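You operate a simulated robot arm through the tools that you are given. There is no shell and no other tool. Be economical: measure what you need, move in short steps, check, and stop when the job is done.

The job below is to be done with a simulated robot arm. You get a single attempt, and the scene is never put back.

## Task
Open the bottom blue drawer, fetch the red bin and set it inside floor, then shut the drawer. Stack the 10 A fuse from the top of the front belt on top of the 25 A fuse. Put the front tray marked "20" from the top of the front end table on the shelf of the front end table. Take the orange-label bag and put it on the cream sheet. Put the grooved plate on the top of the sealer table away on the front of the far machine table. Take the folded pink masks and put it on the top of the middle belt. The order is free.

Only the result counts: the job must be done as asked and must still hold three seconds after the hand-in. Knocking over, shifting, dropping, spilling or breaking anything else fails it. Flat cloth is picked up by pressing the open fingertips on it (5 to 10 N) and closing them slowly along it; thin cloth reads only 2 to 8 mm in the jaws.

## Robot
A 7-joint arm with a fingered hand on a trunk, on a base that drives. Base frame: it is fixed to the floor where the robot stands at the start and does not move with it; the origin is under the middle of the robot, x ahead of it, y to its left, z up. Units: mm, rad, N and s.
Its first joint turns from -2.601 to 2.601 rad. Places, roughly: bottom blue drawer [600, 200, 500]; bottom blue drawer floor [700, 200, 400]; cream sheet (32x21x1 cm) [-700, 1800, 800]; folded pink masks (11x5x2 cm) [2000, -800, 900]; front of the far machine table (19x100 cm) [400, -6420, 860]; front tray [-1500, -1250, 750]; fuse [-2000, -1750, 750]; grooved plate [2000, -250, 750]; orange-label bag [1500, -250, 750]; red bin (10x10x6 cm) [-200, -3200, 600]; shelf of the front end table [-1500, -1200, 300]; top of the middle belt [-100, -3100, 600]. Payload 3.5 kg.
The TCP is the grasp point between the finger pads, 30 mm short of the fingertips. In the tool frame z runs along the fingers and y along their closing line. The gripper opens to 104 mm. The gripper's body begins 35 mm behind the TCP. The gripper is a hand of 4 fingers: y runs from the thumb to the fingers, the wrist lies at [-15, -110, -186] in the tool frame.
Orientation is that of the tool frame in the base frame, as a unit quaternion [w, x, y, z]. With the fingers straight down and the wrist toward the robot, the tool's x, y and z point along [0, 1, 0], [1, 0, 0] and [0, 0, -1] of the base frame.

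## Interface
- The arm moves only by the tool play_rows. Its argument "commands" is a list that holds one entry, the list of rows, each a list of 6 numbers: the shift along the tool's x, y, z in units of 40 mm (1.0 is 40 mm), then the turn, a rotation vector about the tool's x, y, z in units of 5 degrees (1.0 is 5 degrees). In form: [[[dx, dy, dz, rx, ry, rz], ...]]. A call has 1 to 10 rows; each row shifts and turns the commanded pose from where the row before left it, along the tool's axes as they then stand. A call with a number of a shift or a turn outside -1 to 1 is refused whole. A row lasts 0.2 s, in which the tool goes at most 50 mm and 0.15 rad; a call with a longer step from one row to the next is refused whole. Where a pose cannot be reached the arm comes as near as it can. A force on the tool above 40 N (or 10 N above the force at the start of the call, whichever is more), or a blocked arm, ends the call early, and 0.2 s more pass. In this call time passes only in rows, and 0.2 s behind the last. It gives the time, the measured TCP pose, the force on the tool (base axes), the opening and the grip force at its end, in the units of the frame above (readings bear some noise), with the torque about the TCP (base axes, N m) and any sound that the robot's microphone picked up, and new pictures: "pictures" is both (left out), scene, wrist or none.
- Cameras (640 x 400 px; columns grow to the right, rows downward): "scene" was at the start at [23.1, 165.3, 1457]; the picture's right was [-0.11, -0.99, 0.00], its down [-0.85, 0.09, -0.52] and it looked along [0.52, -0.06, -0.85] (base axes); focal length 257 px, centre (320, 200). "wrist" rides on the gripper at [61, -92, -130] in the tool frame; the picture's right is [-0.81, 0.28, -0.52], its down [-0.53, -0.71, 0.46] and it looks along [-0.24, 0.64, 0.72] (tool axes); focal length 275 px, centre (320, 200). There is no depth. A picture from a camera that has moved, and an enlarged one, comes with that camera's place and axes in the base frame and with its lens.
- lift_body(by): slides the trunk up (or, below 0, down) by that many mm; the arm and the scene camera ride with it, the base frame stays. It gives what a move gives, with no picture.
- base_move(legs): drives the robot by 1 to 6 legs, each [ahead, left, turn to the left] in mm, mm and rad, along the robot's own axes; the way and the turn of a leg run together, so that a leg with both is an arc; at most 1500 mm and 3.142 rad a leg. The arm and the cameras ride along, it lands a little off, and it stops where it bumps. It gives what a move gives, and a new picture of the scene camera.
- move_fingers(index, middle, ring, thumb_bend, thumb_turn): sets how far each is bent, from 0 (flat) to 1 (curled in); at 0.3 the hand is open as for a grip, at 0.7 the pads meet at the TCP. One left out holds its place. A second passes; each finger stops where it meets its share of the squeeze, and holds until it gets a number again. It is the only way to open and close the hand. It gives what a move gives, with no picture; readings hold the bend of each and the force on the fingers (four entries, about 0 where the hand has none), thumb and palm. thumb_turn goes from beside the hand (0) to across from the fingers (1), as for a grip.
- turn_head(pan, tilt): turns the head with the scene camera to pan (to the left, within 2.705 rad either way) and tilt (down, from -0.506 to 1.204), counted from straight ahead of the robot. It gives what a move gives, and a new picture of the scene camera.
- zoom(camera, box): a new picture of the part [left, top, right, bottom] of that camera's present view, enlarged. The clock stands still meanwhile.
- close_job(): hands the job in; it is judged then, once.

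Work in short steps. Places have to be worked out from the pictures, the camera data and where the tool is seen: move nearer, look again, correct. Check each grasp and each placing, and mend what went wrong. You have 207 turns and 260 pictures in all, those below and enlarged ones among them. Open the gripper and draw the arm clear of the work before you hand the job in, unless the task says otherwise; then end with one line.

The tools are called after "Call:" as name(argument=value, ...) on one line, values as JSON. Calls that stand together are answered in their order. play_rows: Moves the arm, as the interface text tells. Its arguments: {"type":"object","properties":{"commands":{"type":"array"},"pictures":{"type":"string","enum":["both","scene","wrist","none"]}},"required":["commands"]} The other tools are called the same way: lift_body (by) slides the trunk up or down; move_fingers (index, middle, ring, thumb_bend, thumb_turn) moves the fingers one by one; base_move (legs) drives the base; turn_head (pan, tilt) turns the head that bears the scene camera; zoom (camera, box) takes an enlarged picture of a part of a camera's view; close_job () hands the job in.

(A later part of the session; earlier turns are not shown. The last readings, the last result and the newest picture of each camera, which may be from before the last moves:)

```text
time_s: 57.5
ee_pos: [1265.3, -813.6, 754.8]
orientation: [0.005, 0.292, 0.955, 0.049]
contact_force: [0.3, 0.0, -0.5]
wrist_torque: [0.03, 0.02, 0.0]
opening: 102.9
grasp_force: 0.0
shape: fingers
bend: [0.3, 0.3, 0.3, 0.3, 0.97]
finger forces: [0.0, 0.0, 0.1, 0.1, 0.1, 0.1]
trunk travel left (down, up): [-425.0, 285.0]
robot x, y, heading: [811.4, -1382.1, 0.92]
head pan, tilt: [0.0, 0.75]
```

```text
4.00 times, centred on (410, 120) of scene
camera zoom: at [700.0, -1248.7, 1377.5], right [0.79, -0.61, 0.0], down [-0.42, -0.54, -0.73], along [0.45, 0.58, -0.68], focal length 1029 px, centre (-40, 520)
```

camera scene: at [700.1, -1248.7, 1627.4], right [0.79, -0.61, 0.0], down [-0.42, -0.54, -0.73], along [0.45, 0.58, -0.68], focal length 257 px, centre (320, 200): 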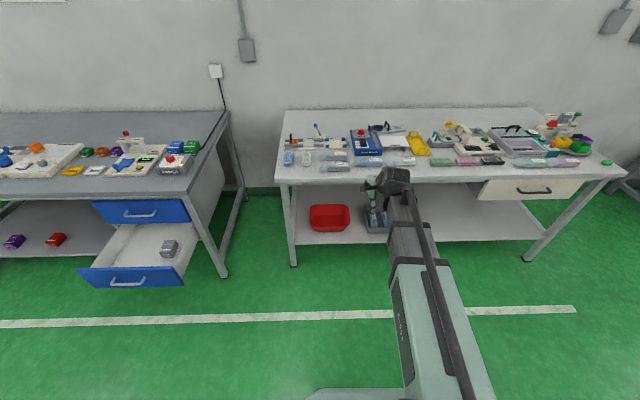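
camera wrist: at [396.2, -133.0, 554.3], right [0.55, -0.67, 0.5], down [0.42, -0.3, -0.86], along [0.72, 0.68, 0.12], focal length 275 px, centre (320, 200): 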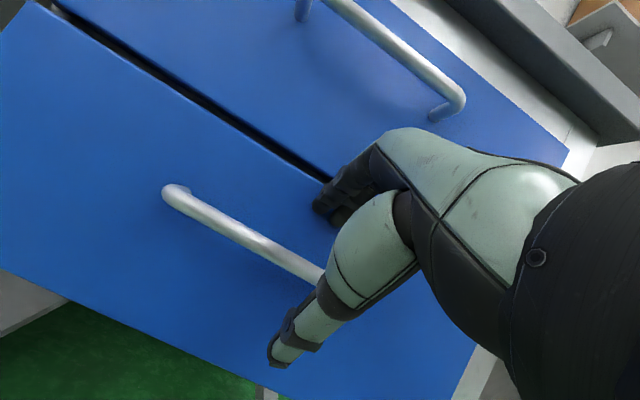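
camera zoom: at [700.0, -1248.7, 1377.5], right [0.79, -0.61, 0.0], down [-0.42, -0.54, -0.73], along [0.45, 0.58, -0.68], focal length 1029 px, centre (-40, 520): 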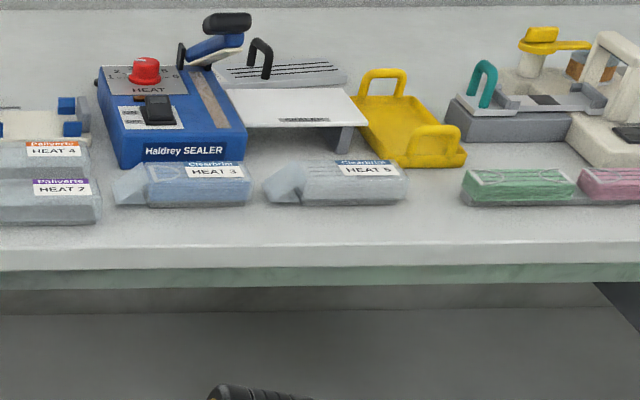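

Triangulation puts the sealer table top at z≈835 and the orange-label HEAT 4 bag near (1495, -397, 870), close behind HEAT 2. I raise the trunk and drive in 420 mm for a steeper look.

Call:
lift_body(by=280)

Call:
base_move(legs=[[420, 0, 0]])

Call:
turn_head(pan=-0.2, tilt=0.85)

Call:
zoom(camera="scene", box=[160, 60, 400, 210])

```text
time_s: 60.4
ee_pos: [1264.6, -813.1, 1035.2]
orientation: [0.005, 0.292, 0.955, 0.049]
contact_force: [0.0, 1.0, 0.0]
wrist_torque: [0.01, 0.02, -0.01]
opening: 103.0
grasp_force: 0.0
shape: fingers
bend: [0.3, 0.3, 0.3, 0.3, 0.97]
finger forces: [0.0, 0.0, 0.0, 0.0, 0.1, 0.0]
trunk travel left (down, up): [-705.0, 5.0]
robot x, y, heading: [811.3, -1386.4, 0.915]
head pan, tilt: [0.0, 0.75]
```

```text
time_s: 63.0
ee_pos: [1524.4, -475.7, 1034.2]
orientation: [0.005, 0.293, 0.955, 0.048]
contact_force: [0.0, -0.4, -0.4]
wrist_torque: [-0.04, 0.01, -0.03]
opening: 102.8
grasp_force: 0.0
shape: fingers
bend: [0.3, 0.3, 0.3, 0.3, 0.97]
finger forces: [0.0, 0.1, 0.0, 0.1, 0.1, 0.0]
trunk travel left (down, up): [-705.0, 5.0]
robot x, y, heading: [1074.9, -1044.3, 0.914]
head pan, tilt: [0.0, 0.75]
camera scene: at [960.4, -909.7, 1657.4], right [0.79, -0.61, 0.0], down [-0.42, -0.54, -0.73], along [0.45, 0.58, -0.68], focal length 257 px, centre (320, 200)
```

scene: 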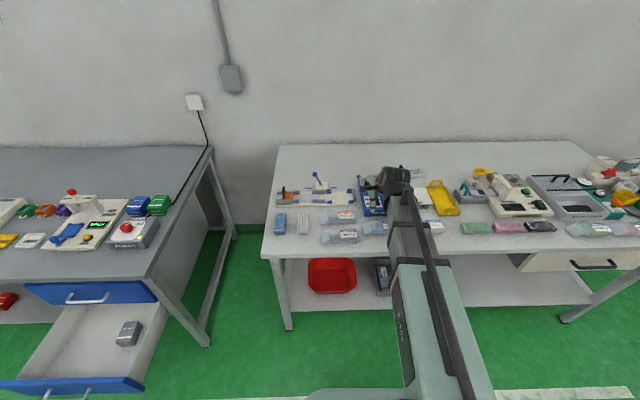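

```text
time_s: 63.7
ee_pos: [1524.5, -474.2, 1035.7]
orientation: [0.005, 0.292, 0.955, 0.048]
contact_force: [0.4, -0.4, 0.9]
wrist_torque: [-0.03, 0.03, -0.03]
opening: 102.9
grasp_force: 0.0
shape: fingers
bend: [0.3, 0.3, 0.3, 0.3, 0.97]
finger forces: [0.0, 0.1, 0.1, 0.0, 0.0, 0.1]
trunk travel left (down, up): [-705.0, 5.0]
robot x, y, heading: [1069.7, -1044.5, 0.917]
head pan, tilt: [-0.201, 0.85]
camera scene: at [968.5, -924.7, 1649.5], right [0.66, -0.75, 0.0], down [-0.57, -0.49, -0.66], along [0.5, 0.43, -0.75], focal length 257 px, centre (320, 200)
```

scene: 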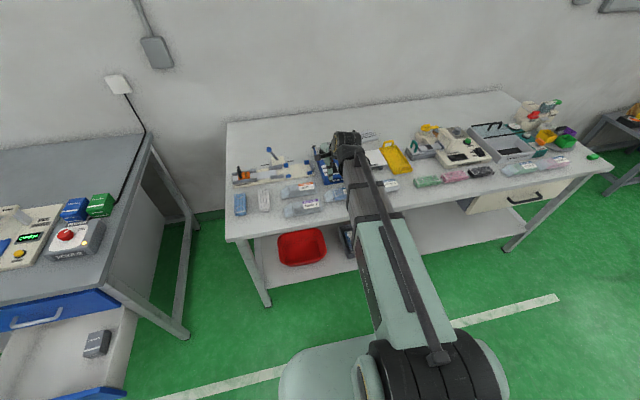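

```text
2.67 times, centred on (280, 135) of scene
camera zoom: at [968.5, -924.7, 1649.5], right [0.66, -0.75, 0.0], down [-0.57, -0.49, -0.66], along [0.5, 0.43, -0.75], focal length 686 px, centre (427, 373)
```

zoom: 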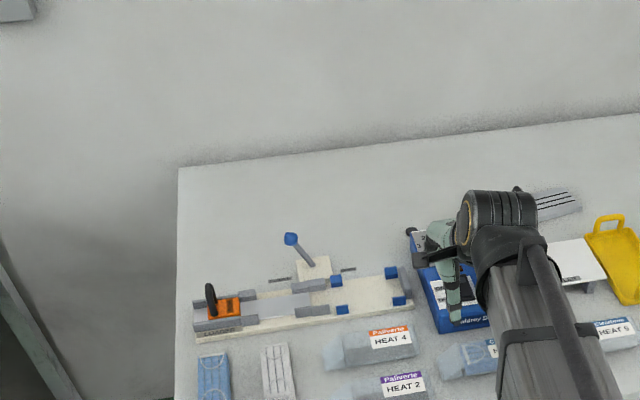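

The arm hides part of the table; I level the tool and move the hand left so the wrist camera sees the bags closely.

Call:
play_rows(commands=[[[0.8, 0, 0, 0.6, 0, 0], [0.8, 0, 0, 0.5, 0, 0], [0, -0.5, 0.8, 0, 0, 0], [0, -0.5, 0.8, 0, 0, 0], [0, 0, 0, 0, 0, 0]]])

Call:
zoom(camera="scene", box=[230, 140, 430, 260])

```text
time_s: 64.9
ee_pos: [1447.5, -470.5, 970.7]
orientation: [-0.009, 0.293, 0.956, 0.003]
contact_force: [0.1, 0.1, -0.3]
wrist_torque: [0.0, -0.03, -0.02]
opening: 103.1
grasp_force: 0.1
shape: fingers
bend: [0.3, 0.3, 0.3, 0.3, 0.97]
finger forces: [0.0, 0.1, 0.0, 0.0, 0.0, 0.1]
trunk travel left (down, up): [-705.0, 5.0]
robot x, y, heading: [1069.7, -1045.1, 0.915]
head pan, tilt: [-0.201, 0.85]
camera scene: at [968.4, -924.7, 1649.5], right [0.66, -0.75, 0.0], down [-0.57, -0.49, -0.66], along [0.5, 0.43, -0.75], focal length 257 px, centre (320, 200)
camera wrist: at [1348.2, -514.0, 1102.2], right [0.83, -0.23, 0.5], down [0.04, -0.88, -0.47], along [0.55, 0.41, -0.73], focal length 275 px, centre (320, 200)
```

scene: 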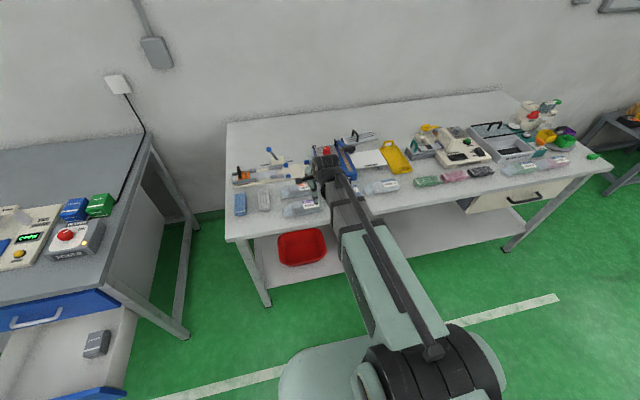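
wrist: 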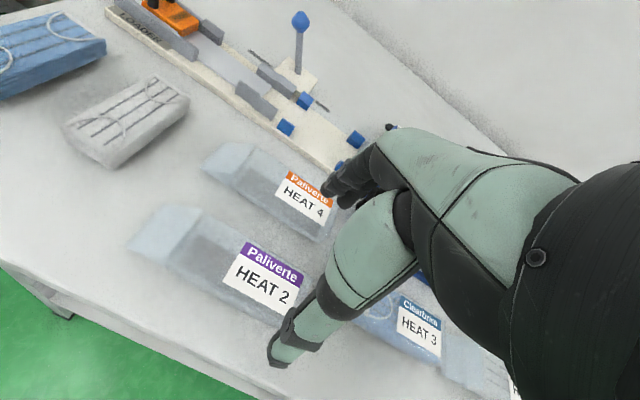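

```text
3.20 times, centred on (330, 200) of scene
camera zoom: at [968.4, -924.7, 1649.5], right [0.66, -0.75, 0.0], down [-0.57, -0.49, -0.66], along [0.5, 0.43, -0.75], focal length 823 px, centre (288, 200)
```

zoom: 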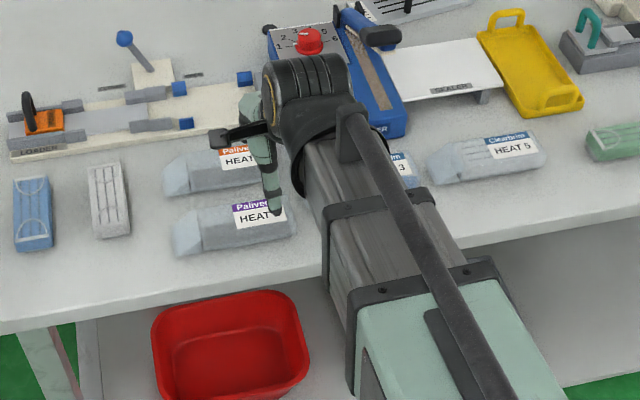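

The bag's centre works out to about (1490, -385) with top ≈875 and a ~40 mm gap to HEAT 2. I square the yaw, move over it, narrow the hand slightly and check.

Call:
play_rows(commands=[[[0, 0, 0, 0, 0, 0.7], [0.25, 0.8, 0, 0, 0, 0], [0.2, 0.8, 0, 0, 0, 0], [0, 0.74, 0, 0, 0, 0], [0, 0, 0.7, 0, 0, 0], [0, 0, 0, 0, 0, 0]]], pictures="none")

Call:
move_fingers(index=0.4, middle=0.4, ring=0.4, thumb_bend=0.4)

Call:
zoom(camera="wrist", box=[0, 0, 640, 400])

Call:
zoom(camera="scene", box=[230, 140, 430, 260])

```text
time_s: 66.3
ee_pos: [1488.9, -385.5, 942.9]
orientation: [-0.01, 0.321, 0.947, 0.003]
contact_force: [0.1, -1.3, -0.4]
wrist_torque: [-0.03, 0.0, 0.0]
opening: 103.2
grasp_force: 0.0
shape: fingers
bend: [0.3, 0.3, 0.3, 0.3, 0.97]
finger forces: [0.0, 0.0, 0.1, 0.0, 0.0, 0.1]
trunk travel left (down, up): [-705.0, 5.0]
robot x, y, heading: [1072.1, -1046.4, 0.916]
head pan, tilt: [-0.201, 0.85]
```

```text
time_s: 67.3
ee_pos: [1489.8, -386.4, 944.1]
orientation: [-0.009, 0.321, 0.947, 0.002]
contact_force: [-0.3, 0.5, 0.3]
wrist_torque: [0.02, 0.0, 0.01]
opening: 78.4
grasp_force: 0.1
shape: fingers
bend: [0.4, 0.4, 0.4, 0.4, 0.97]
finger forces: [0.1, 0.0, 0.1, 0.0, 0.0, 0.0]
trunk travel left (down, up): [-705.0, 5.0]
robot x, y, heading: [1070.7, -1047.4, 0.914]
head pan, tilt: [-0.201, 0.85]
```

```text
1.00 times, centred on (320, 200) of wrist (not enlarged: the box is as wide or as high as the picture)
camera zoom: at [1387.6, -422.3, 1074.3], right [0.82, -0.28, 0.5], down [-0.02, -0.89, -0.46], along [0.57, 0.37, -0.73], focal length 275 px, centre (320, 200)
```

zoom: 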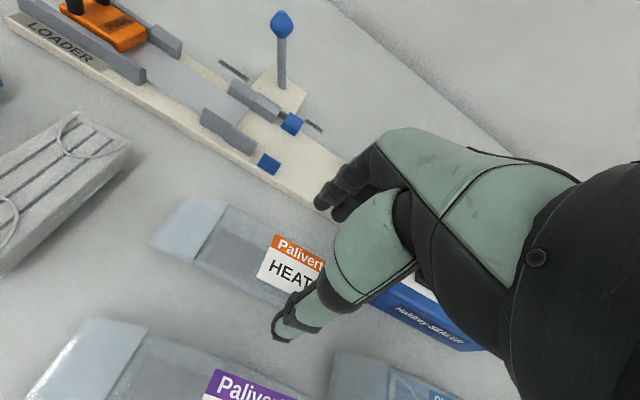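

```text
3.20 times, centred on (330, 200) of scene
camera zoom: at [968.4, -924.8, 1649.4], right [0.66, -0.75, 0.0], down [-0.57, -0.49, -0.66], along [0.5, 0.43, -0.75], focal length 823 px, centre (288, 200)
```

zoom: 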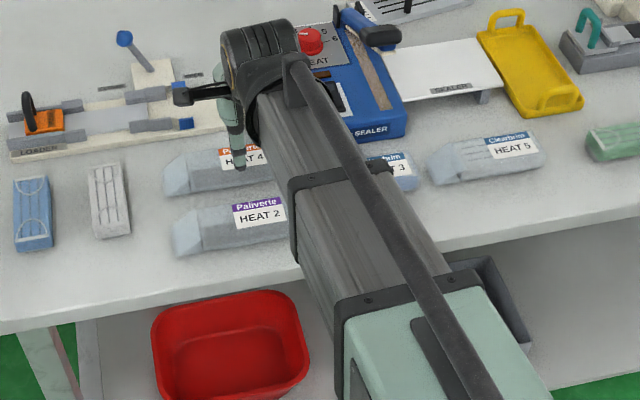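

Alignment looks good (TCP over bag centre, thumb inside the gap). I descend to 873 in steps.

Call:
play_rows(commands=[[[0, 0, 0.6, 0, 0, 0], [0, 0, 0.6, 0, 0, 0], [0, 0, 0.4, 0, 0, 0], [0, 0, 0.15, 0, 0, 0], [0, 0, 0, 0, 0, 0]]], pictures="wrist")

```text
time_s: 68.5
ee_pos: [1490.4, -384.9, 874.2]
orientation: [-0.011, 0.321, 0.947, 0.002]
contact_force: [0.6, -0.2, 0.0]
wrist_torque: [-0.01, 0.01, 0.03]
opening: 78.6
grasp_force: 0.1
shape: fingers
bend: [0.4, 0.4, 0.4, 0.4, 0.97]
finger forces: [0.0, 0.0, 0.0, 0.1, 0.1, 0.0]
trunk travel left (down, up): [-705.0, 5.0]
robot x, y, heading: [1073.2, -1043.3, 0.914]
head pan, tilt: [-0.201, 0.85]
camera wrist: at [1387.3, -421.9, 1005.5], right [0.82, -0.28, 0.5], down [-0.02, -0.89, -0.46], along [0.57, 0.37, -0.73], focal length 275 px, centre (320, 200)
```

wrist: 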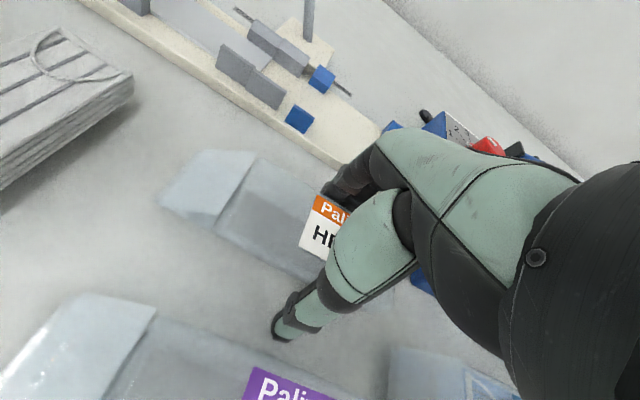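

The thumb is in front and the fingers behind the bag; I close.

Call:
move_fingers(index=0.62, middle=0.62, ring=0.62, thumb_bend=0.62)

Call:
play_rows(commands=[[[0, 0, -0.3, 0, 0, 0], [0, 0, -0.4, 0, 0, 0], [0, 0, 0, 0, 0, 0]]])

```text
time_s: 69.5
ee_pos: [1489.8, -385.6, 875.6]
orientation: [-0.009, 0.321, 0.947, 0.003]
contact_force: [4.2, 5.6, 10.2]
wrist_torque: [0.3, -0.36, 0.1]
opening: 51.3
grasp_force: 20.2
shape: fingers
bend: [0.52, 0.55, 0.55, 0.51, 0.95]
finger forces: [8.9, 12.0, 6.3, 0.0, 15.0, 0.1]
trunk travel left (down, up): [-705.0, 5.0]
robot x, y, heading: [1068.7, -1050.8, 0.914]
head pan, tilt: [-0.201, 0.85]
```

```text
time_s: 70.3
ee_pos: [1489.2, -386.5, 904.0]
orientation: [-0.01, 0.32, 0.947, 0.003]
contact_force: [0.4, 0.5, -1.0]
wrist_torque: [0.0, 0.01, 0.01]
opening: 51.6
grasp_force: 16.9
shape: fingers
bend: [0.53, 0.58, 0.56, 0.51, 0.95]
finger forces: [7.7, 4.0, 4.7, 0.0, 16.3, 0.0]
trunk travel left (down, up): [-705.0, 5.0]
robot x, y, heading: [1074.8, -1042.6, 0.919]
head pan, tilt: [-0.201, 0.85]
camera scene: at [968.3, -924.9, 1649.4], right [0.66, -0.75, 0.0], down [-0.57, -0.49, -0.66], along [0.5, 0.43, -0.75], focal length 257 px, centre (320, 200)
camera wrist: at [1387.6, -423.1, 1033.8], right [0.82, -0.28, 0.5], down [-0.02, -0.89, -0.46], along [0.57, 0.37, -0.73], focal length 275 px, centre (320, 200)
```

scene: 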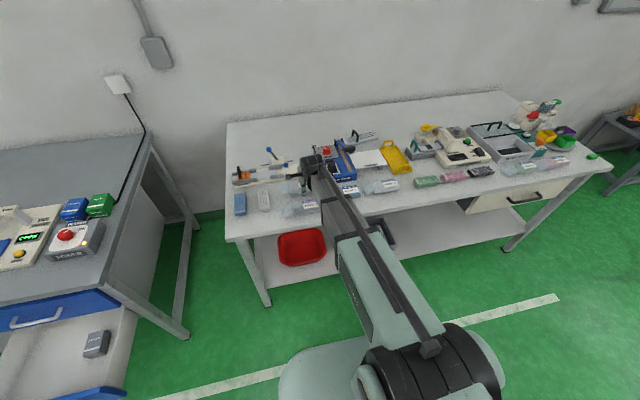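
wrist: 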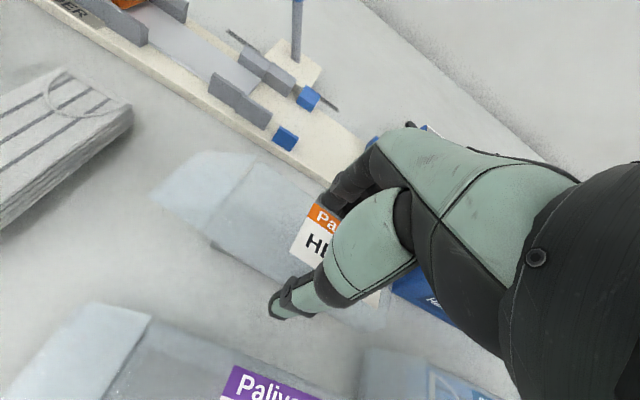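

Bag is held (51 mm, ~17 N). I raise it, back away from the table and drive left past the bench toward the wooden table with the cream sheet.

Call:
play_rows(commands=[[[0, 0, -0.9, 0, 0, 0], [0, 0, -0.9, 0, 0, 0], [0, 0, -0.9, 0, 0, 0], [0, -0.7, -0.6, 0, 0, 0], [0, -0.9, 0, 0, 0, 0], [0, -0.9, 0, 0, 0, 0]]], pictures="none")

Call:
base_move(legs=[[-470, 0, 0], [0, 1400, 0], [0, 1400, 0], [0, 300, 0]])

Call:
turn_head(pan=0.0, tilt=0.6)

```text
time_s: 71.7
ee_pos: [1430.5, -469.9, 1037.0]
orientation: [-0.01, 0.321, 0.947, 0.002]
contact_force: [-0.8, -0.2, 0.1]
wrist_torque: [0.0, -0.02, -0.03]
opening: 51.8
grasp_force: 16.3
shape: fingers
bend: [0.53, 0.58, 0.56, 0.51, 0.95]
finger forces: [7.6, 4.0, 4.6, 0.0, 16.1, 0.1]
trunk travel left (down, up): [-705.0, 5.0]
robot x, y, heading: [1076.2, -1046.4, 0.917]
head pan, tilt: [-0.201, 0.85]
```

```text
time_s: 89.5
ee_pos: [-1334.9, 1086.7, 1036.0]
orientation: [-0.009, 0.32, 0.947, 0.002]
contact_force: [-0.4, 0.4, 0.9]
wrist_torque: [-0.03, -0.01, -0.01]
opening: 51.7
grasp_force: 16.9
shape: fingers
bend: [0.53, 0.58, 0.56, 0.51, 0.95]
finger forces: [7.5, 4.0, 4.6, 0.0, 16.1, 0.0]
trunk travel left (down, up): [-705.0, 5.0]
robot x, y, heading: [-1690.3, 506.2, 0.922]
head pan, tilt: [-0.201, 0.85]
camera scene: at [-1795.8, 629.6, 1649.3], right [0.66, -0.75, 0.0], down [-0.57, -0.49, -0.66], along [0.5, 0.43, -0.75], focal length 257 px, centre (320, 200)
```

scene: 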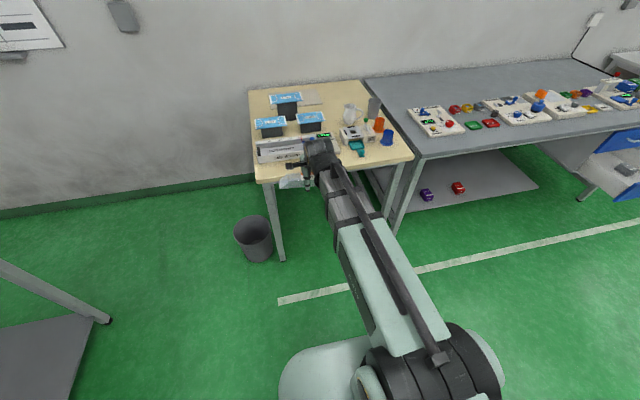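

```text
time_s: 90.2
ee_pos: [-1334.7, 1086.1, 1037.0]
orientation: [-0.009, 0.319, 0.948, 0.003]
contact_force: [-0.6, -0.1, 0.4]
wrist_torque: [-0.02, -0.02, -0.02]
opening: 51.6
grasp_force: 16.0
shape: fingers
bend: [0.53, 0.58, 0.56, 0.51, 0.95]
finger forces: [7.6, 4.0, 4.6, 0.1, 16.1, 0.0]
trunk travel left (down, up): [-705.0, 5.0]
robot x, y, heading: [-1691.7, 507.2, 0.918]
head pan, tilt: [0.0, 0.6]
camera scene: at [-1800.2, 647.7, 1670.3], right [0.79, -0.61, 0.0], down [-0.34, -0.45, -0.82], along [0.5, 0.66, -0.57], focal length 257 px, centre (320, 200)
```

scene: 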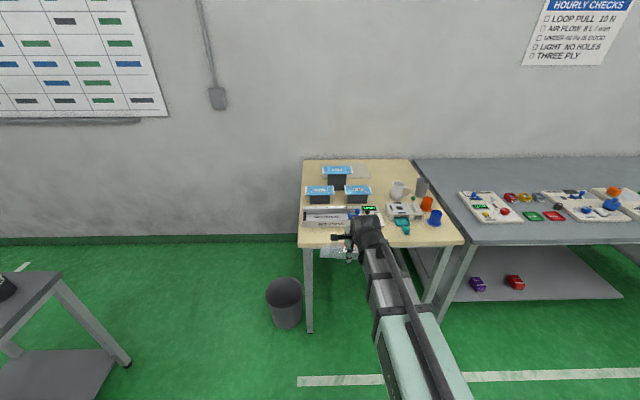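

The wooden table is ahead-right. I zoom on it to find the sheet and obstacles.

Call:
zoom(camera="scene", box=[280, 140, 480, 265])

Call:
base_move(legs=[[0, -350, 0]])

Call:
zoom(camera="scene", box=[160, 140, 400, 290])

```text
3.20 times, centred on (380, 202) of scene
camera zoom: at [-1800.2, 647.7, 1670.3], right [0.79, -0.61, 0.0], down [-0.34, -0.45, -0.82], along [0.5, 0.66, -0.57], focal length 823 px, centre (128, 192)
```

zoom: 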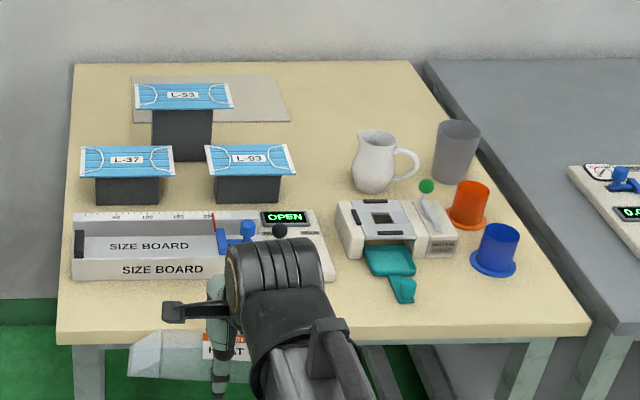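

```text
time_s: 92.5
ee_pos: [-1051.7, 871.8, 1036.9]
orientation: [-0.01, 0.319, 0.948, 0.002]
contact_force: [-0.5, 0.6, 0.2]
wrist_torque: [-0.01, 0.02, 0.0]
opening: 51.5
grasp_force: 16.1
shape: fingers
bend: [0.53, 0.58, 0.56, 0.51, 0.95]
finger forces: [7.6, 4.0, 4.5, 0.0, 16.0, 0.0]
trunk travel left (down, up): [-705.0, 5.0]
robot x, y, heading: [-1411.4, 293.2, 0.921]
head pan, tilt: [0.0, 0.6]
camera scene: at [-1516.2, 431.1, 1670.4], right [0.8, -0.61, 0.0], down [-0.34, -0.45, -0.83], along [0.5, 0.66, -0.56], focal length 257 px, centre (320, 200)
```

scene: 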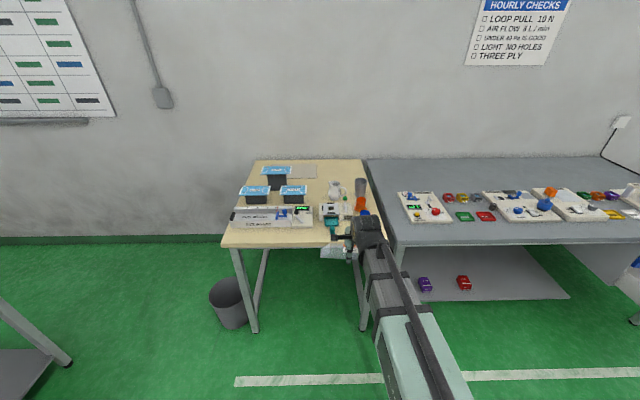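

```text
2.67 times, centred on (280, 215) of scene
camera zoom: at [-1516.2, 431.1, 1670.4], right [0.8, -0.61, 0.0], down [-0.34, -0.45, -0.83], along [0.5, 0.66, -0.56], focal length 686 px, centre (427, 160)
```

zoom: 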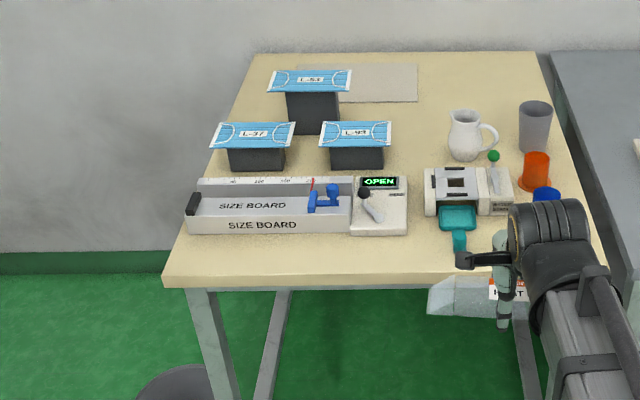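

Two views give the sheet's right-front corner at robot-relative (1550 ahead, 185 left), z≈818, consistent with 32×21 cm. I drive ahead and 100 left with the bag held high (z≈1000), above all table items.

Call:
base_move(legs=[[0, 100, 0], [560, 0, 0]])

Call:
turn_head(pan=0.0, tilt=0.9)

```text
time_s: 96.5
ee_pos: [-796.7, 1384.0, 1037.0]
orientation: [-0.009, 0.316, 0.949, 0.003]
contact_force: [-0.4, -0.8, 0.3]
wrist_torque: [0.01, -0.01, -0.04]
opening: 51.4
grasp_force: 16.8
shape: fingers
bend: [0.53, 0.58, 0.56, 0.51, 0.95]
finger forces: [7.6, 3.9, 4.6, 0.0, 16.1, 0.0]
trunk travel left (down, up): [-705.0, 5.0]
robot x, y, heading: [-1149.8, 803.0, 0.926]
head pan, tilt: [0.0, 0.6]
camera scene: at [-1258.5, 940.8, 1670.3], right [0.8, -0.6, 0.0], down [-0.34, -0.45, -0.82], along [0.49, 0.66, -0.57], focal length 257 px, centre (320, 200)
```

scene: 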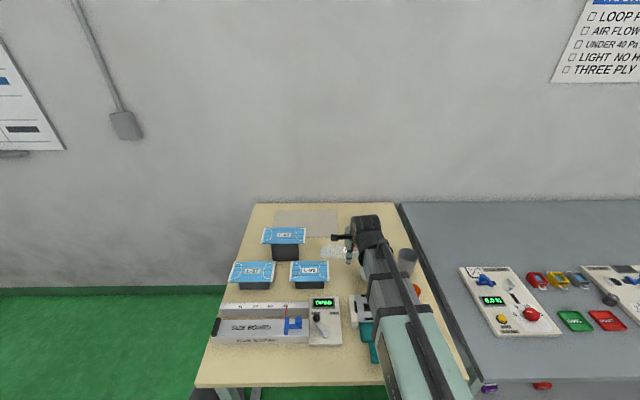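

```text
time_s: 97.3
ee_pos: [-796.6, 1384.1, 1036.4]
orientation: [-0.009, 0.315, 0.949, 0.002]
contact_force: [0.0, 0.0, 0.6]
wrist_torque: [-0.02, 0.01, 0.01]
opening: 51.5
grasp_force: 16.5
shape: fingers
bend: [0.53, 0.58, 0.56, 0.51, 0.95]
finger forces: [7.6, 3.8, 4.7, 0.0, 16.1, 0.0]
trunk travel left (down, up): [-705.0, 5.0]
robot x, y, heading: [-1143.4, 800.2, 0.924]
head pan, tilt: [0.0, 0.901]
camera scene: at [-1266.6, 930.0, 1645.6], right [0.8, -0.6, 0.0], down [-0.47, -0.63, -0.62], along [0.37, 0.5, -0.78], focal length 257 px, centre (320, 200)
```

scene: 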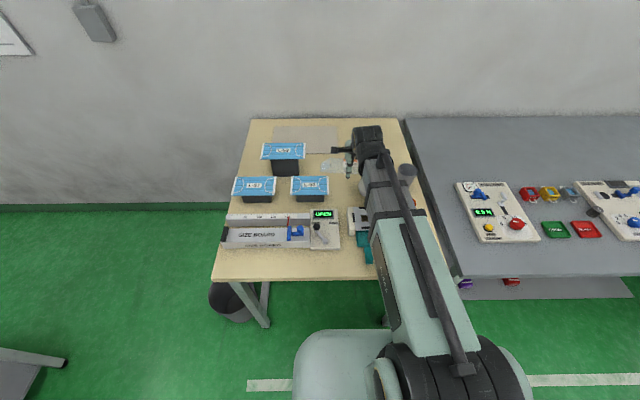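

The sheet corner now measures (≈1005 ahead, 70 left). I drive another 150 mm in carefully.

Call:
base_move(legs=[[150, 0, 0]])

Call:
zoom(camera="scene", box=[220, 120, 440, 260])

```text
time_s: 98.5
ee_pos: [-728.8, 1463.3, 1036.7]
orientation: [-0.009, 0.322, 0.947, 0.003]
contact_force: [-0.5, -0.3, -0.6]
wrist_torque: [0.01, -0.02, 0.0]
opening: 51.6
grasp_force: 16.0
shape: fingers
bend: [0.53, 0.58, 0.56, 0.51, 0.95]
finger forces: [7.6, 3.9, 4.6, 0.1, 16.0, 0.0]
trunk travel left (down, up): [-705.0, 5.0]
robot x, y, heading: [-1088.8, 886.8, 0.916]
head pan, tilt: [0.0, 0.901]
stopped in leg 1: the robot was blocked; the commanded pose is now the measured one
camera scene: at [-1206.8, 1014.3, 1645.6], right [0.79, -0.61, 0.0], down [-0.48, -0.62, -0.62], along [0.38, 0.49, -0.78], focal length 257 px, centre (320, 200)
```

scene: 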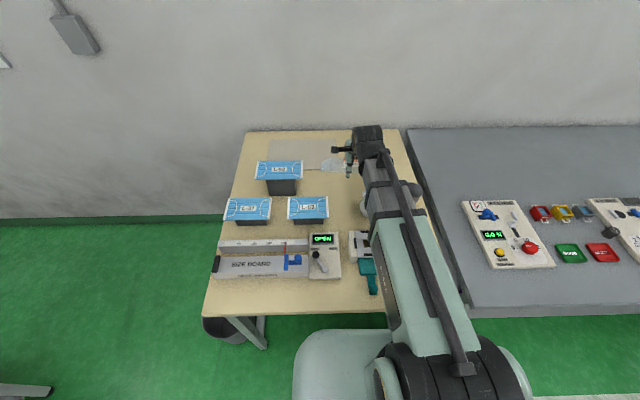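

```text
2.86 times, centred on (330, 190) of scene
camera zoom: at [-1206.8, 1014.3, 1645.6], right [0.79, -0.61, 0.0], down [-0.48, -0.62, -0.62], along [0.38, 0.49, -0.78], focal length 735 px, centre (291, 229)
```

zoom: 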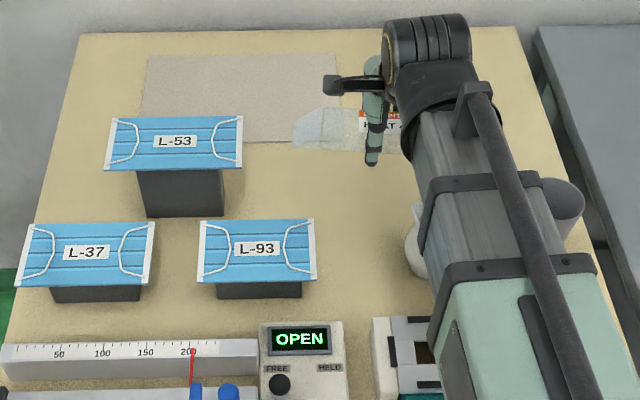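

The base touched the table (axis 270 mm from edge), but reach suffices: target is 259 mm ahead and 104 mm left of the TCP. I move over it at height.

Call:
play_rows(commands=[[[0, 0.6, 0, 0, 0, 0], [0.3, 0.8, 0, 0, 0, 0], [0.4, 0.8, 0, 0, 0, 0], [0.4, 0.8, 0, 0, 0, 0], [0.4, 0.8, 0, 0, 0, 0], [0.4, 0.8, 0, 0, 0, 0], [0.4, 0.8, 0, 0, 0, 0], [0.3, 0.8, 0, 0, 0, 0], [0, 0.28, 0.5, 0, 0, 0], [0, 0, 0.5, 0, 0, 0]]])

Call:
zoom(camera="scene", box=[220, 120, 440, 260])

```text
time_s: 100.8
ee_pos: [-653.9, 1735.2, 997.3]
orientation: [-0.01, 0.321, 0.947, 0.002]
contact_force: [0.1, 0.1, 0.2]
wrist_torque: [-0.02, -0.01, 0.04]
opening: 51.5
grasp_force: 15.4
shape: fingers
bend: [0.53, 0.58, 0.56, 0.51, 0.95]
finger forces: [7.5, 3.9, 4.5, 0.1, 16.0, 0.0]
trunk travel left (down, up): [-705.0, 5.0]
robot x, y, heading: [-1091.0, 885.7, 0.915]
head pan, tilt: [0.0, 0.901]
camera scene: at [-1205.0, 1016.6, 1645.6], right [0.79, -0.61, 0.0], down [-0.48, -0.62, -0.62], along [0.38, 0.49, -0.78], focal length 257 px, centre (320, 200)
camera wrist: at [-756.9, 1699.3, 1128.3], right [0.82, -0.28, 0.5], down [-0.02, -0.89, -0.46], along [0.57, 0.37, -0.73], focal length 275 px, centre (320, 200)
```

scene: 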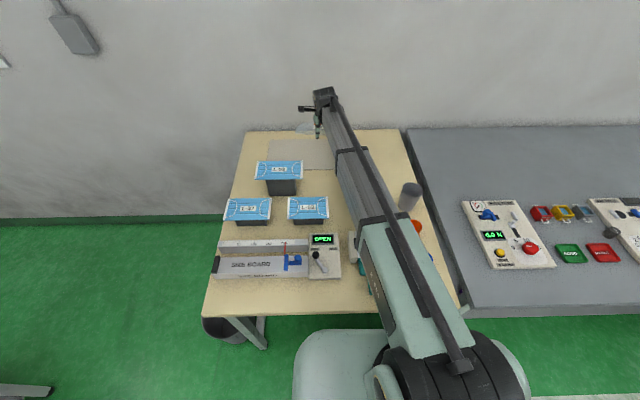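
wrist: 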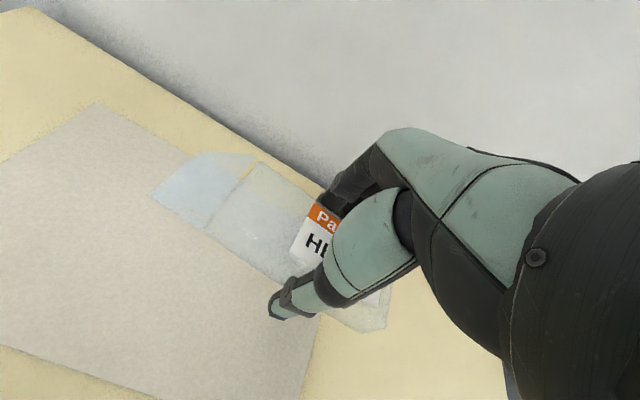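

```text
2.86 times, centred on (330, 190) of scene
camera zoom: at [-1205.0, 1016.6, 1645.6], right [0.79, -0.61, 0.0], down [-0.48, -0.62, -0.62], along [0.38, 0.49, -0.78], focal length 735 px, centre (291, 229)
```

zoom: 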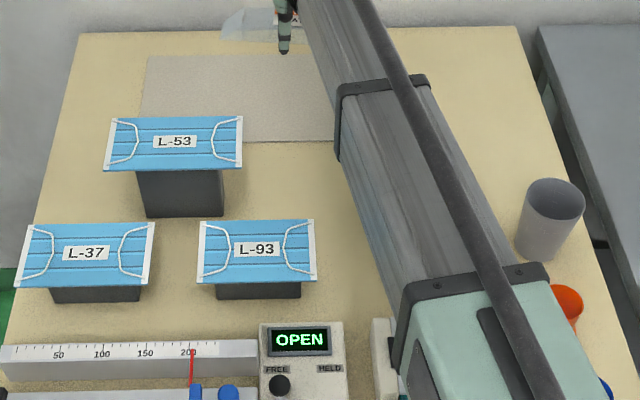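

By the wrist view the sheet spans d 870–1080 and its right edge is 55+25 mm right of the bag's end, table ≈836. Position is right; I descend, slowly at the end.

Call:
play_rows(commands=[[[0, 0, 0.6, 0, 0, 0], [0, 0, 0.6, 0, 0, 0], [0, 0, 0.6, 0, 0, 0], [0, 0, 0.4, 0, 0, 0], [0, 0, 0.3, 0, 0, 0], [0, 0, 0.2, 0, 0, 0], [0, 0, 0, 0, 0, 0]]])

```text
time_s: 102.3
ee_pos: [-657.0, 1735.8, 890.8]
orientation: [-0.007, 0.321, 0.947, 0.003]
contact_force: [-0.7, -0.1, -0.8]
wrist_torque: [-0.01, 0.01, 0.01]
opening: 51.7
grasp_force: 15.9
shape: fingers
bend: [0.53, 0.58, 0.56, 0.51, 0.95]
finger forces: [7.6, 3.9, 4.5, 0.0, 16.0, 0.0]
trunk travel left (down, up): [-705.0, 5.0]
robot x, y, heading: [-1089.7, 885.2, 0.915]
head pan, tilt: [0.0, 0.901]
camera scene: at [-1205.1, 1016.5, 1645.6], right [0.79, -0.61, 0.0], down [-0.48, -0.62, -0.62], along [0.38, 0.49, -0.78], focal length 257 px, centre (320, 200)
camera wrist: at [-759.3, 1699.8, 1021.1], right [0.82, -0.28, 0.5], down [-0.02, -0.89, -0.46], along [0.57, 0.37, -0.73], focal length 275 px, centre (320, 200)
```

scene: 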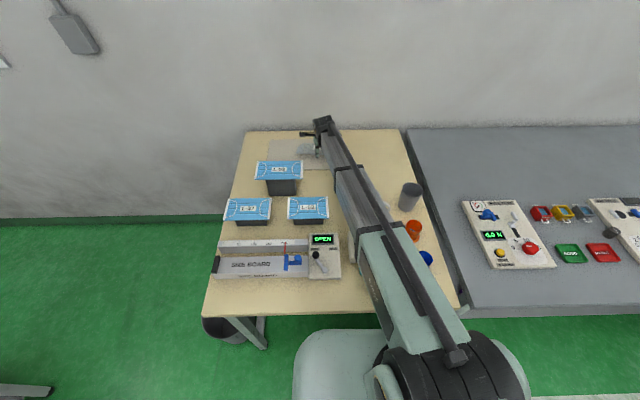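
wrist: 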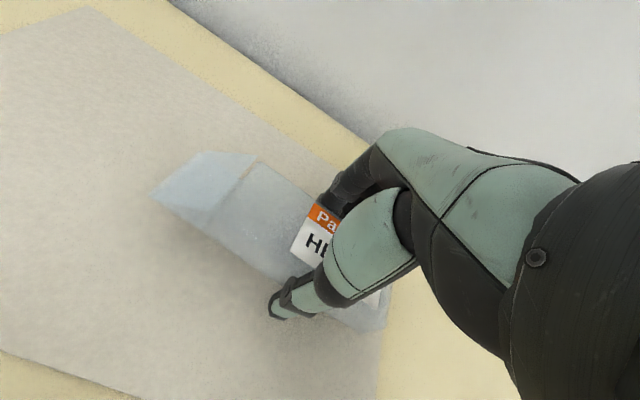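

The bag's right end is close to the sheet's right edge; I shift 25 mm left and lower in small steps until contact.

Call:
play_rows(commands=[[[0.35, 0, 0, 0, 0, 0], [0.3, 0, 0, 0, 0, 0], [0, 0, 0.15, 0, 0, 0], [0, 0, 0.1, 0, 0, 0], [0, 0, 0.1, 0, 0, 0], [0, 0, 0, 0, 0, 0]]], pictures="none")

Call:
play_rows(commands=[[[0, 0, 0.1, 0, 0, 0], [0, 0, 0, 0, 0, 0]]], pictures="none")

Call:
play_rows(commands=[[[0, 0, 0.1, 0, 0, 0], [0, 0, 0, 0, 0, 0]]], pictures="wrist")

```text
time_s: 103.8
ee_pos: [-678.1, 1750.2, 878.5]
orientation: [-0.009, 0.322, 0.947, 0.004]
contact_force: [2.7, 1.7, 12.3]
wrist_torque: [0.26, -0.36, 0.01]
opening: 51.4
grasp_force: 22.4
shape: fingers
bend: [0.53, 0.57, 0.56, 0.51, 0.95]
finger forces: [7.7, 15.7, 4.8, 0.0, 16.0, 0.1]
trunk travel left (down, up): [-705.0, 5.0]
robot x, y, heading: [-1090.8, 884.3, 0.911]
head pan, tilt: [0.0, 0.901]
```

```text
time_s: 104.3
ee_pos: [-677.1, 1750.1, 877.7]
orientation: [-0.008, 0.322, 0.947, 0.006]
contact_force: [5.7, 5.5, 33.8]
wrist_torque: [0.79, -0.87, 0.04]
opening: 51.4
grasp_force: 32.4
shape: fingers
bend: [0.53, 0.55, 0.56, 0.51, 0.95]
finger forces: [14.1, 30.0, 5.3, 0.0, 15.2, 0.1]
trunk travel left (down, up): [-705.0, 5.0]
robot x, y, heading: [-1088.6, 887.7, 0.916]
head pan, tilt: [0.0, 0.901]
```

```text
time_s: 104.7
ee_pos: [-675.5, 1751.8, 876.6]
orientation: [-0.007, 0.323, 0.946, 0.01]
contact_force: [1.3, -1.0, 21.7]
wrist_torque: [0.33, -0.48, -0.01]
opening: 51.6
grasp_force: 28.2
shape: fingers
bend: [0.54, 0.57, 0.58, 0.51, 0.95]
finger forces: [10.4, 25.5, 3.9, 0.1, 17.9, 0.0]
trunk travel left (down, up): [-705.0, 5.0]
robot x, y, heading: [-1089.7, 889.2, 0.913]
head pan, tilt: [0.0, 0.901]
stopped in row 1: the force on the tool passed its limit at 48 N (the readings are from after the stop); the commanded pose is now the measured one
camera wrist: at [-779.3, 1714.6, 1006.4], right [0.82, -0.29, 0.5], down [-0.01, -0.88, -0.48], along [0.58, 0.38, -0.72], focal length 275 px, centre (320, 200)
```

wrist: 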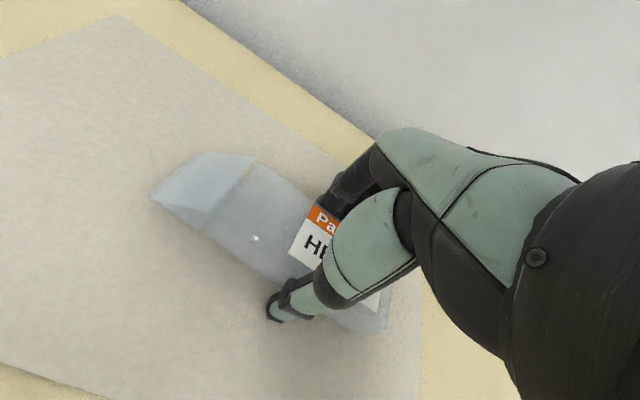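

The bag rests on the sheet. I relieve the pressure, open, and rise.

Call:
play_rows(commands=[[[0, 0, -0.05, 0, 0, 0], [0, 0, 0, 0, 0, 0]]], pictures="none")

Call:
move_fingers(index=0.38, middle=0.38, ring=0.38, thumb_bend=0.38)

Call:
play_rows(commands=[[[0, 0, -0.6, 0, 0, 0], [0, 0, -0.9, 0, 0, 0], [0, 0, -0.9, 0, 0, 0], [0, 0, -0.9, 0, 0, 0], [0, 0, -0.7, 0, 0, 0], [-0.4, -0.6, 0, 0, 0, 0], [-0.4, -0.9, 0, 0, 0, 0], [-0.4, -0.9, 0, 0, 0, 0], [-0.4, -0.9, 0, 0, 0, 0], [-0.4, -0.9, 0, 0, 0, 0]]])

Call:
zoom(camera="scene", box=[220, 120, 440, 260])

```text
time_s: 105.3
ee_pos: [-677.3, 1752.2, 877.9]
orientation: [-0.009, 0.321, 0.947, 0.008]
contact_force: [4.1, 1.5, 17.6]
wrist_torque: [0.25, -0.5, -0.02]
opening: 51.7
grasp_force: 25.4
shape: fingers
bend: [0.54, 0.57, 0.57, 0.52, 0.95]
finger forces: [7.7, 22.5, 4.5, 0.0, 16.0, 0.0]
trunk travel left (down, up): [-705.0, 5.0]
robot x, y, heading: [-1090.8, 889.8, 0.916]
head pan, tilt: [0.0, 0.901]
```

```text
time_s: 106.3
ee_pos: [-677.9, 1751.8, 876.4]
orientation: [-0.009, 0.321, 0.947, 0.006]
contact_force: [-2.2, -1.3, 8.9]
wrist_torque: [0.2, -0.32, -0.03]
opening: 83.1
grasp_force: 4.8
shape: fingers
bend: [0.38, 0.39, 0.38, 0.38, 0.97]
finger forces: [0.0, 9.5, 0.0, 0.0, 0.0, 0.0]
trunk travel left (down, up): [-705.0, 5.0]
robot x, y, heading: [-1087.1, 882.6, 0.916]
head pan, tilt: [0.0, 0.901]
```

```text
time_s: 108.5
ee_pos: [-714.0, 1567.0, 1031.0]
orientation: [-0.009, 0.321, 0.947, 0.007]
contact_force: [0.4, 0.1, 0.5]
wrist_torque: [0.0, 0.02, -0.01]
opening: 82.8
grasp_force: 0.1
shape: fingers
bend: [0.38, 0.38, 0.38, 0.38, 0.97]
finger forces: [0.1, 0.0, 0.0, 0.1, 0.1, 0.0]
trunk travel left (down, up): [-705.0, 5.0]
robot x, y, heading: [-1084.6, 883.9, 0.91]
head pan, tilt: [0.0, 0.901]
camera scene: at [-1205.2, 1015.8, 1645.6], right [0.79, -0.61, 0.0], down [-0.48, -0.62, -0.62], along [0.38, 0.49, -0.78], focal length 257 px, centre (320, 200)
camera wrist: at [-816.7, 1529.6, 1161.1], right [0.82, -0.28, 0.5], down [-0.02, -0.88, -0.47], along [0.58, 0.38, -0.73], focal length 275 px, centre (320, 200)
```

scene: 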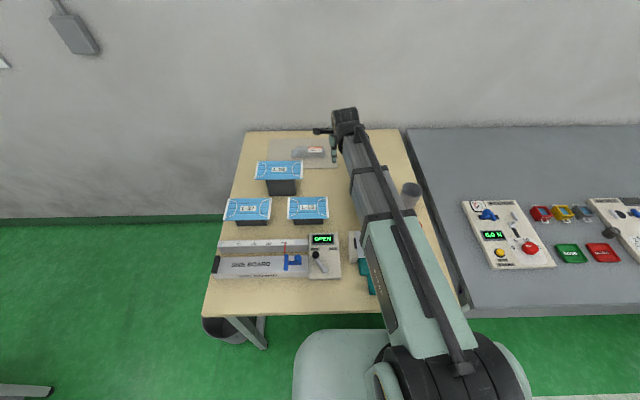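
wrist: 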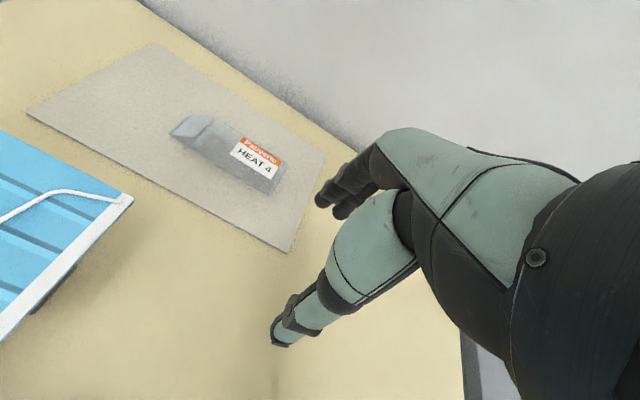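

```text
2.86 times, centred on (330, 190) of scene
camera zoom: at [-1205.2, 1015.8, 1645.6], right [0.79, -0.61, 0.0], down [-0.48, -0.62, -0.62], along [0.38, 0.49, -0.78], focal length 735 px, centre (291, 229)
```

zoom: 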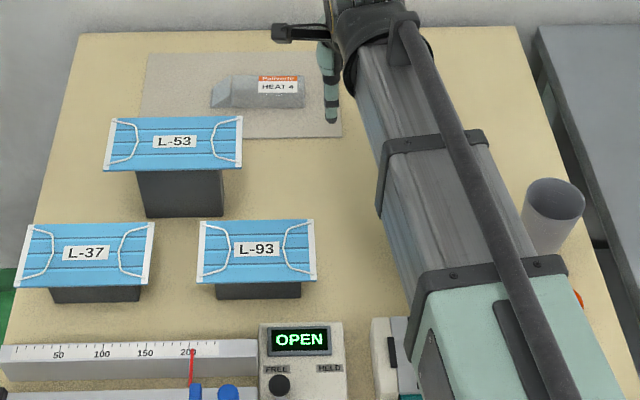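

The bag lies fully on the sheet. Next I return to the sealer table for the pink masks at about (1998, -833).

Call:
base_move(legs=[[-600, 0, 0], [0, -1200, 0], [0, -1200, 0], [0, -1140, 0]])

Call:
turn_head(pan=0.0, tilt=0.8)

```text
time_s: 128.6
ee_pos: [1692.4, -1097.0, 1030.8]
orientation: [-0.009, 0.329, 0.944, 0.007]
contact_force: [0.1, -1.0, -1.3]
wrist_torque: [0.02, -0.03, -0.01]
opening: 82.9
grasp_force: 0.0
shape: fingers
bend: [0.38, 0.38, 0.38, 0.38, 0.97]
finger forces: [0.0, 0.1, 0.0, 0.1, 0.0, 0.1]
trunk travel left (down, up): [-705.0, 5.0]
robot x, y, heading: [1305.9, -1772.8, 0.902]
head pan, tilt: [0.0, 0.901]
camera scene: at [1193.0, -1640.4, 1645.6], right [0.78, -0.62, 0.0], down [-0.49, -0.61, -0.62], along [0.39, 0.49, -0.78], focal length 257 px, centre (320, 200)
```

scene: 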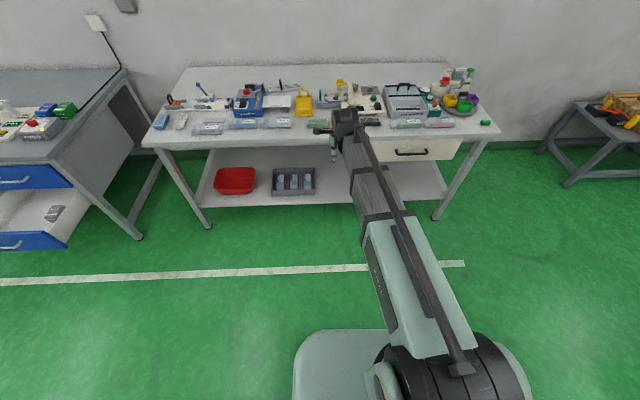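

```text
time_s: 129.3
ee_pos: [1692.7, -1096.4, 1031.0]
orientation: [-0.009, 0.33, 0.944, 0.007]
contact_force: [-0.3, -0.1, 0.7]
wrist_torque: [-0.01, 0.03, -0.01]
opening: 82.7
grasp_force: 0.1
shape: fingers
bend: [0.38, 0.38, 0.38, 0.38, 0.97]
finger forces: [0.0, 0.1, 0.0, 0.0, 0.0, 0.1]
trunk travel left (down, up): [-705.0, 5.0]
robot x, y, heading: [1307.9, -1769.9, 0.902]
head pan, tilt: [0.0, 0.799]
camera scene: at [1196.0, -1636.1, 1653.4], right [0.78, -0.62, 0.0], down [-0.45, -0.56, -0.7], along [0.43, 0.55, -0.72], focal length 257 px, centre (320, 200)
```

scene: 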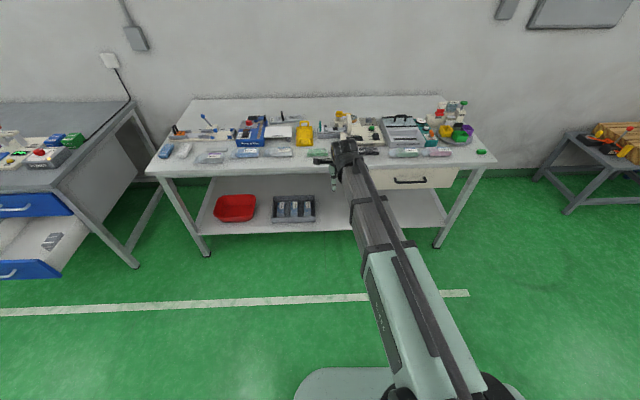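

I advance 320 mm; the hand stays in front of the machines at z 1031.

Call:
base_move(legs=[[320, 0, 0.012]])

Call:
zoom(camera="wrist", box=[0, 0, 640, 400])

Call:
zoom(camera="scene", box=[300, 110, 500, 235])

```text
time_s: 131.4
ee_pos: [1882.5, -842.0, 1030.8]
orientation: [-0.009, 0.325, 0.946, 0.005]
contact_force: [0.0, 0.1, 0.3]
wrist_torque: [-0.06, 0.02, -0.03]
opening: 82.9
grasp_force: 0.1
shape: fingers
bend: [0.38, 0.38, 0.38, 0.38, 0.97]
finger forces: [0.0, 0.0, 0.0, 0.0, 0.1, 0.1]
trunk travel left (down, up): [-705.0, 5.0]
robot x, y, heading: [1503.6, -1522.2, 0.913]
head pan, tilt: [0.0, 0.799]
camera scene: at [1392.2, -1386.4, 1653.4], right [0.79, -0.61, 0.0], down [-0.44, -0.57, -0.7], along [0.43, 0.55, -0.72], focal length 257 px, centre (320, 200)
```

scene: 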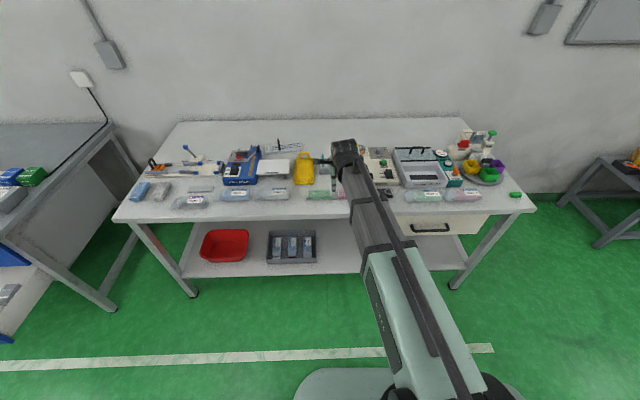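

```text
1.00 times, centred on (320, 200) of wrist (not enlarged: the box is as wide or as high as the picture)
camera zoom: at [1780.9, -879.1, 1160.4], right [0.81, -0.29, 0.5], down [-0.02, -0.88, -0.47], along [0.58, 0.37, -0.73], focal length 275 px, centre (320, 200)
```

zoom: 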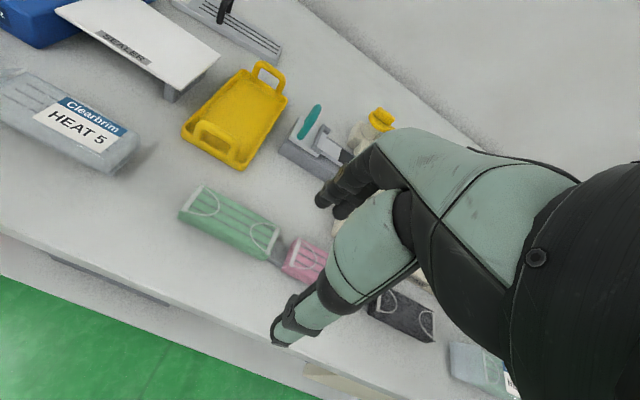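

```text
3.20 times, centred on (400, 172) of scene
camera zoom: at [1392.2, -1386.4, 1653.4], right [0.79, -0.61, 0.0], down [-0.44, -0.57, -0.7], along [0.43, 0.55, -0.72], focal length 823 px, centre (64, 288)
```

zoom: 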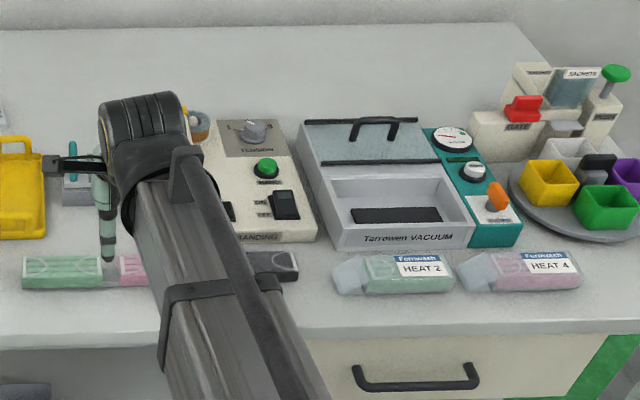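

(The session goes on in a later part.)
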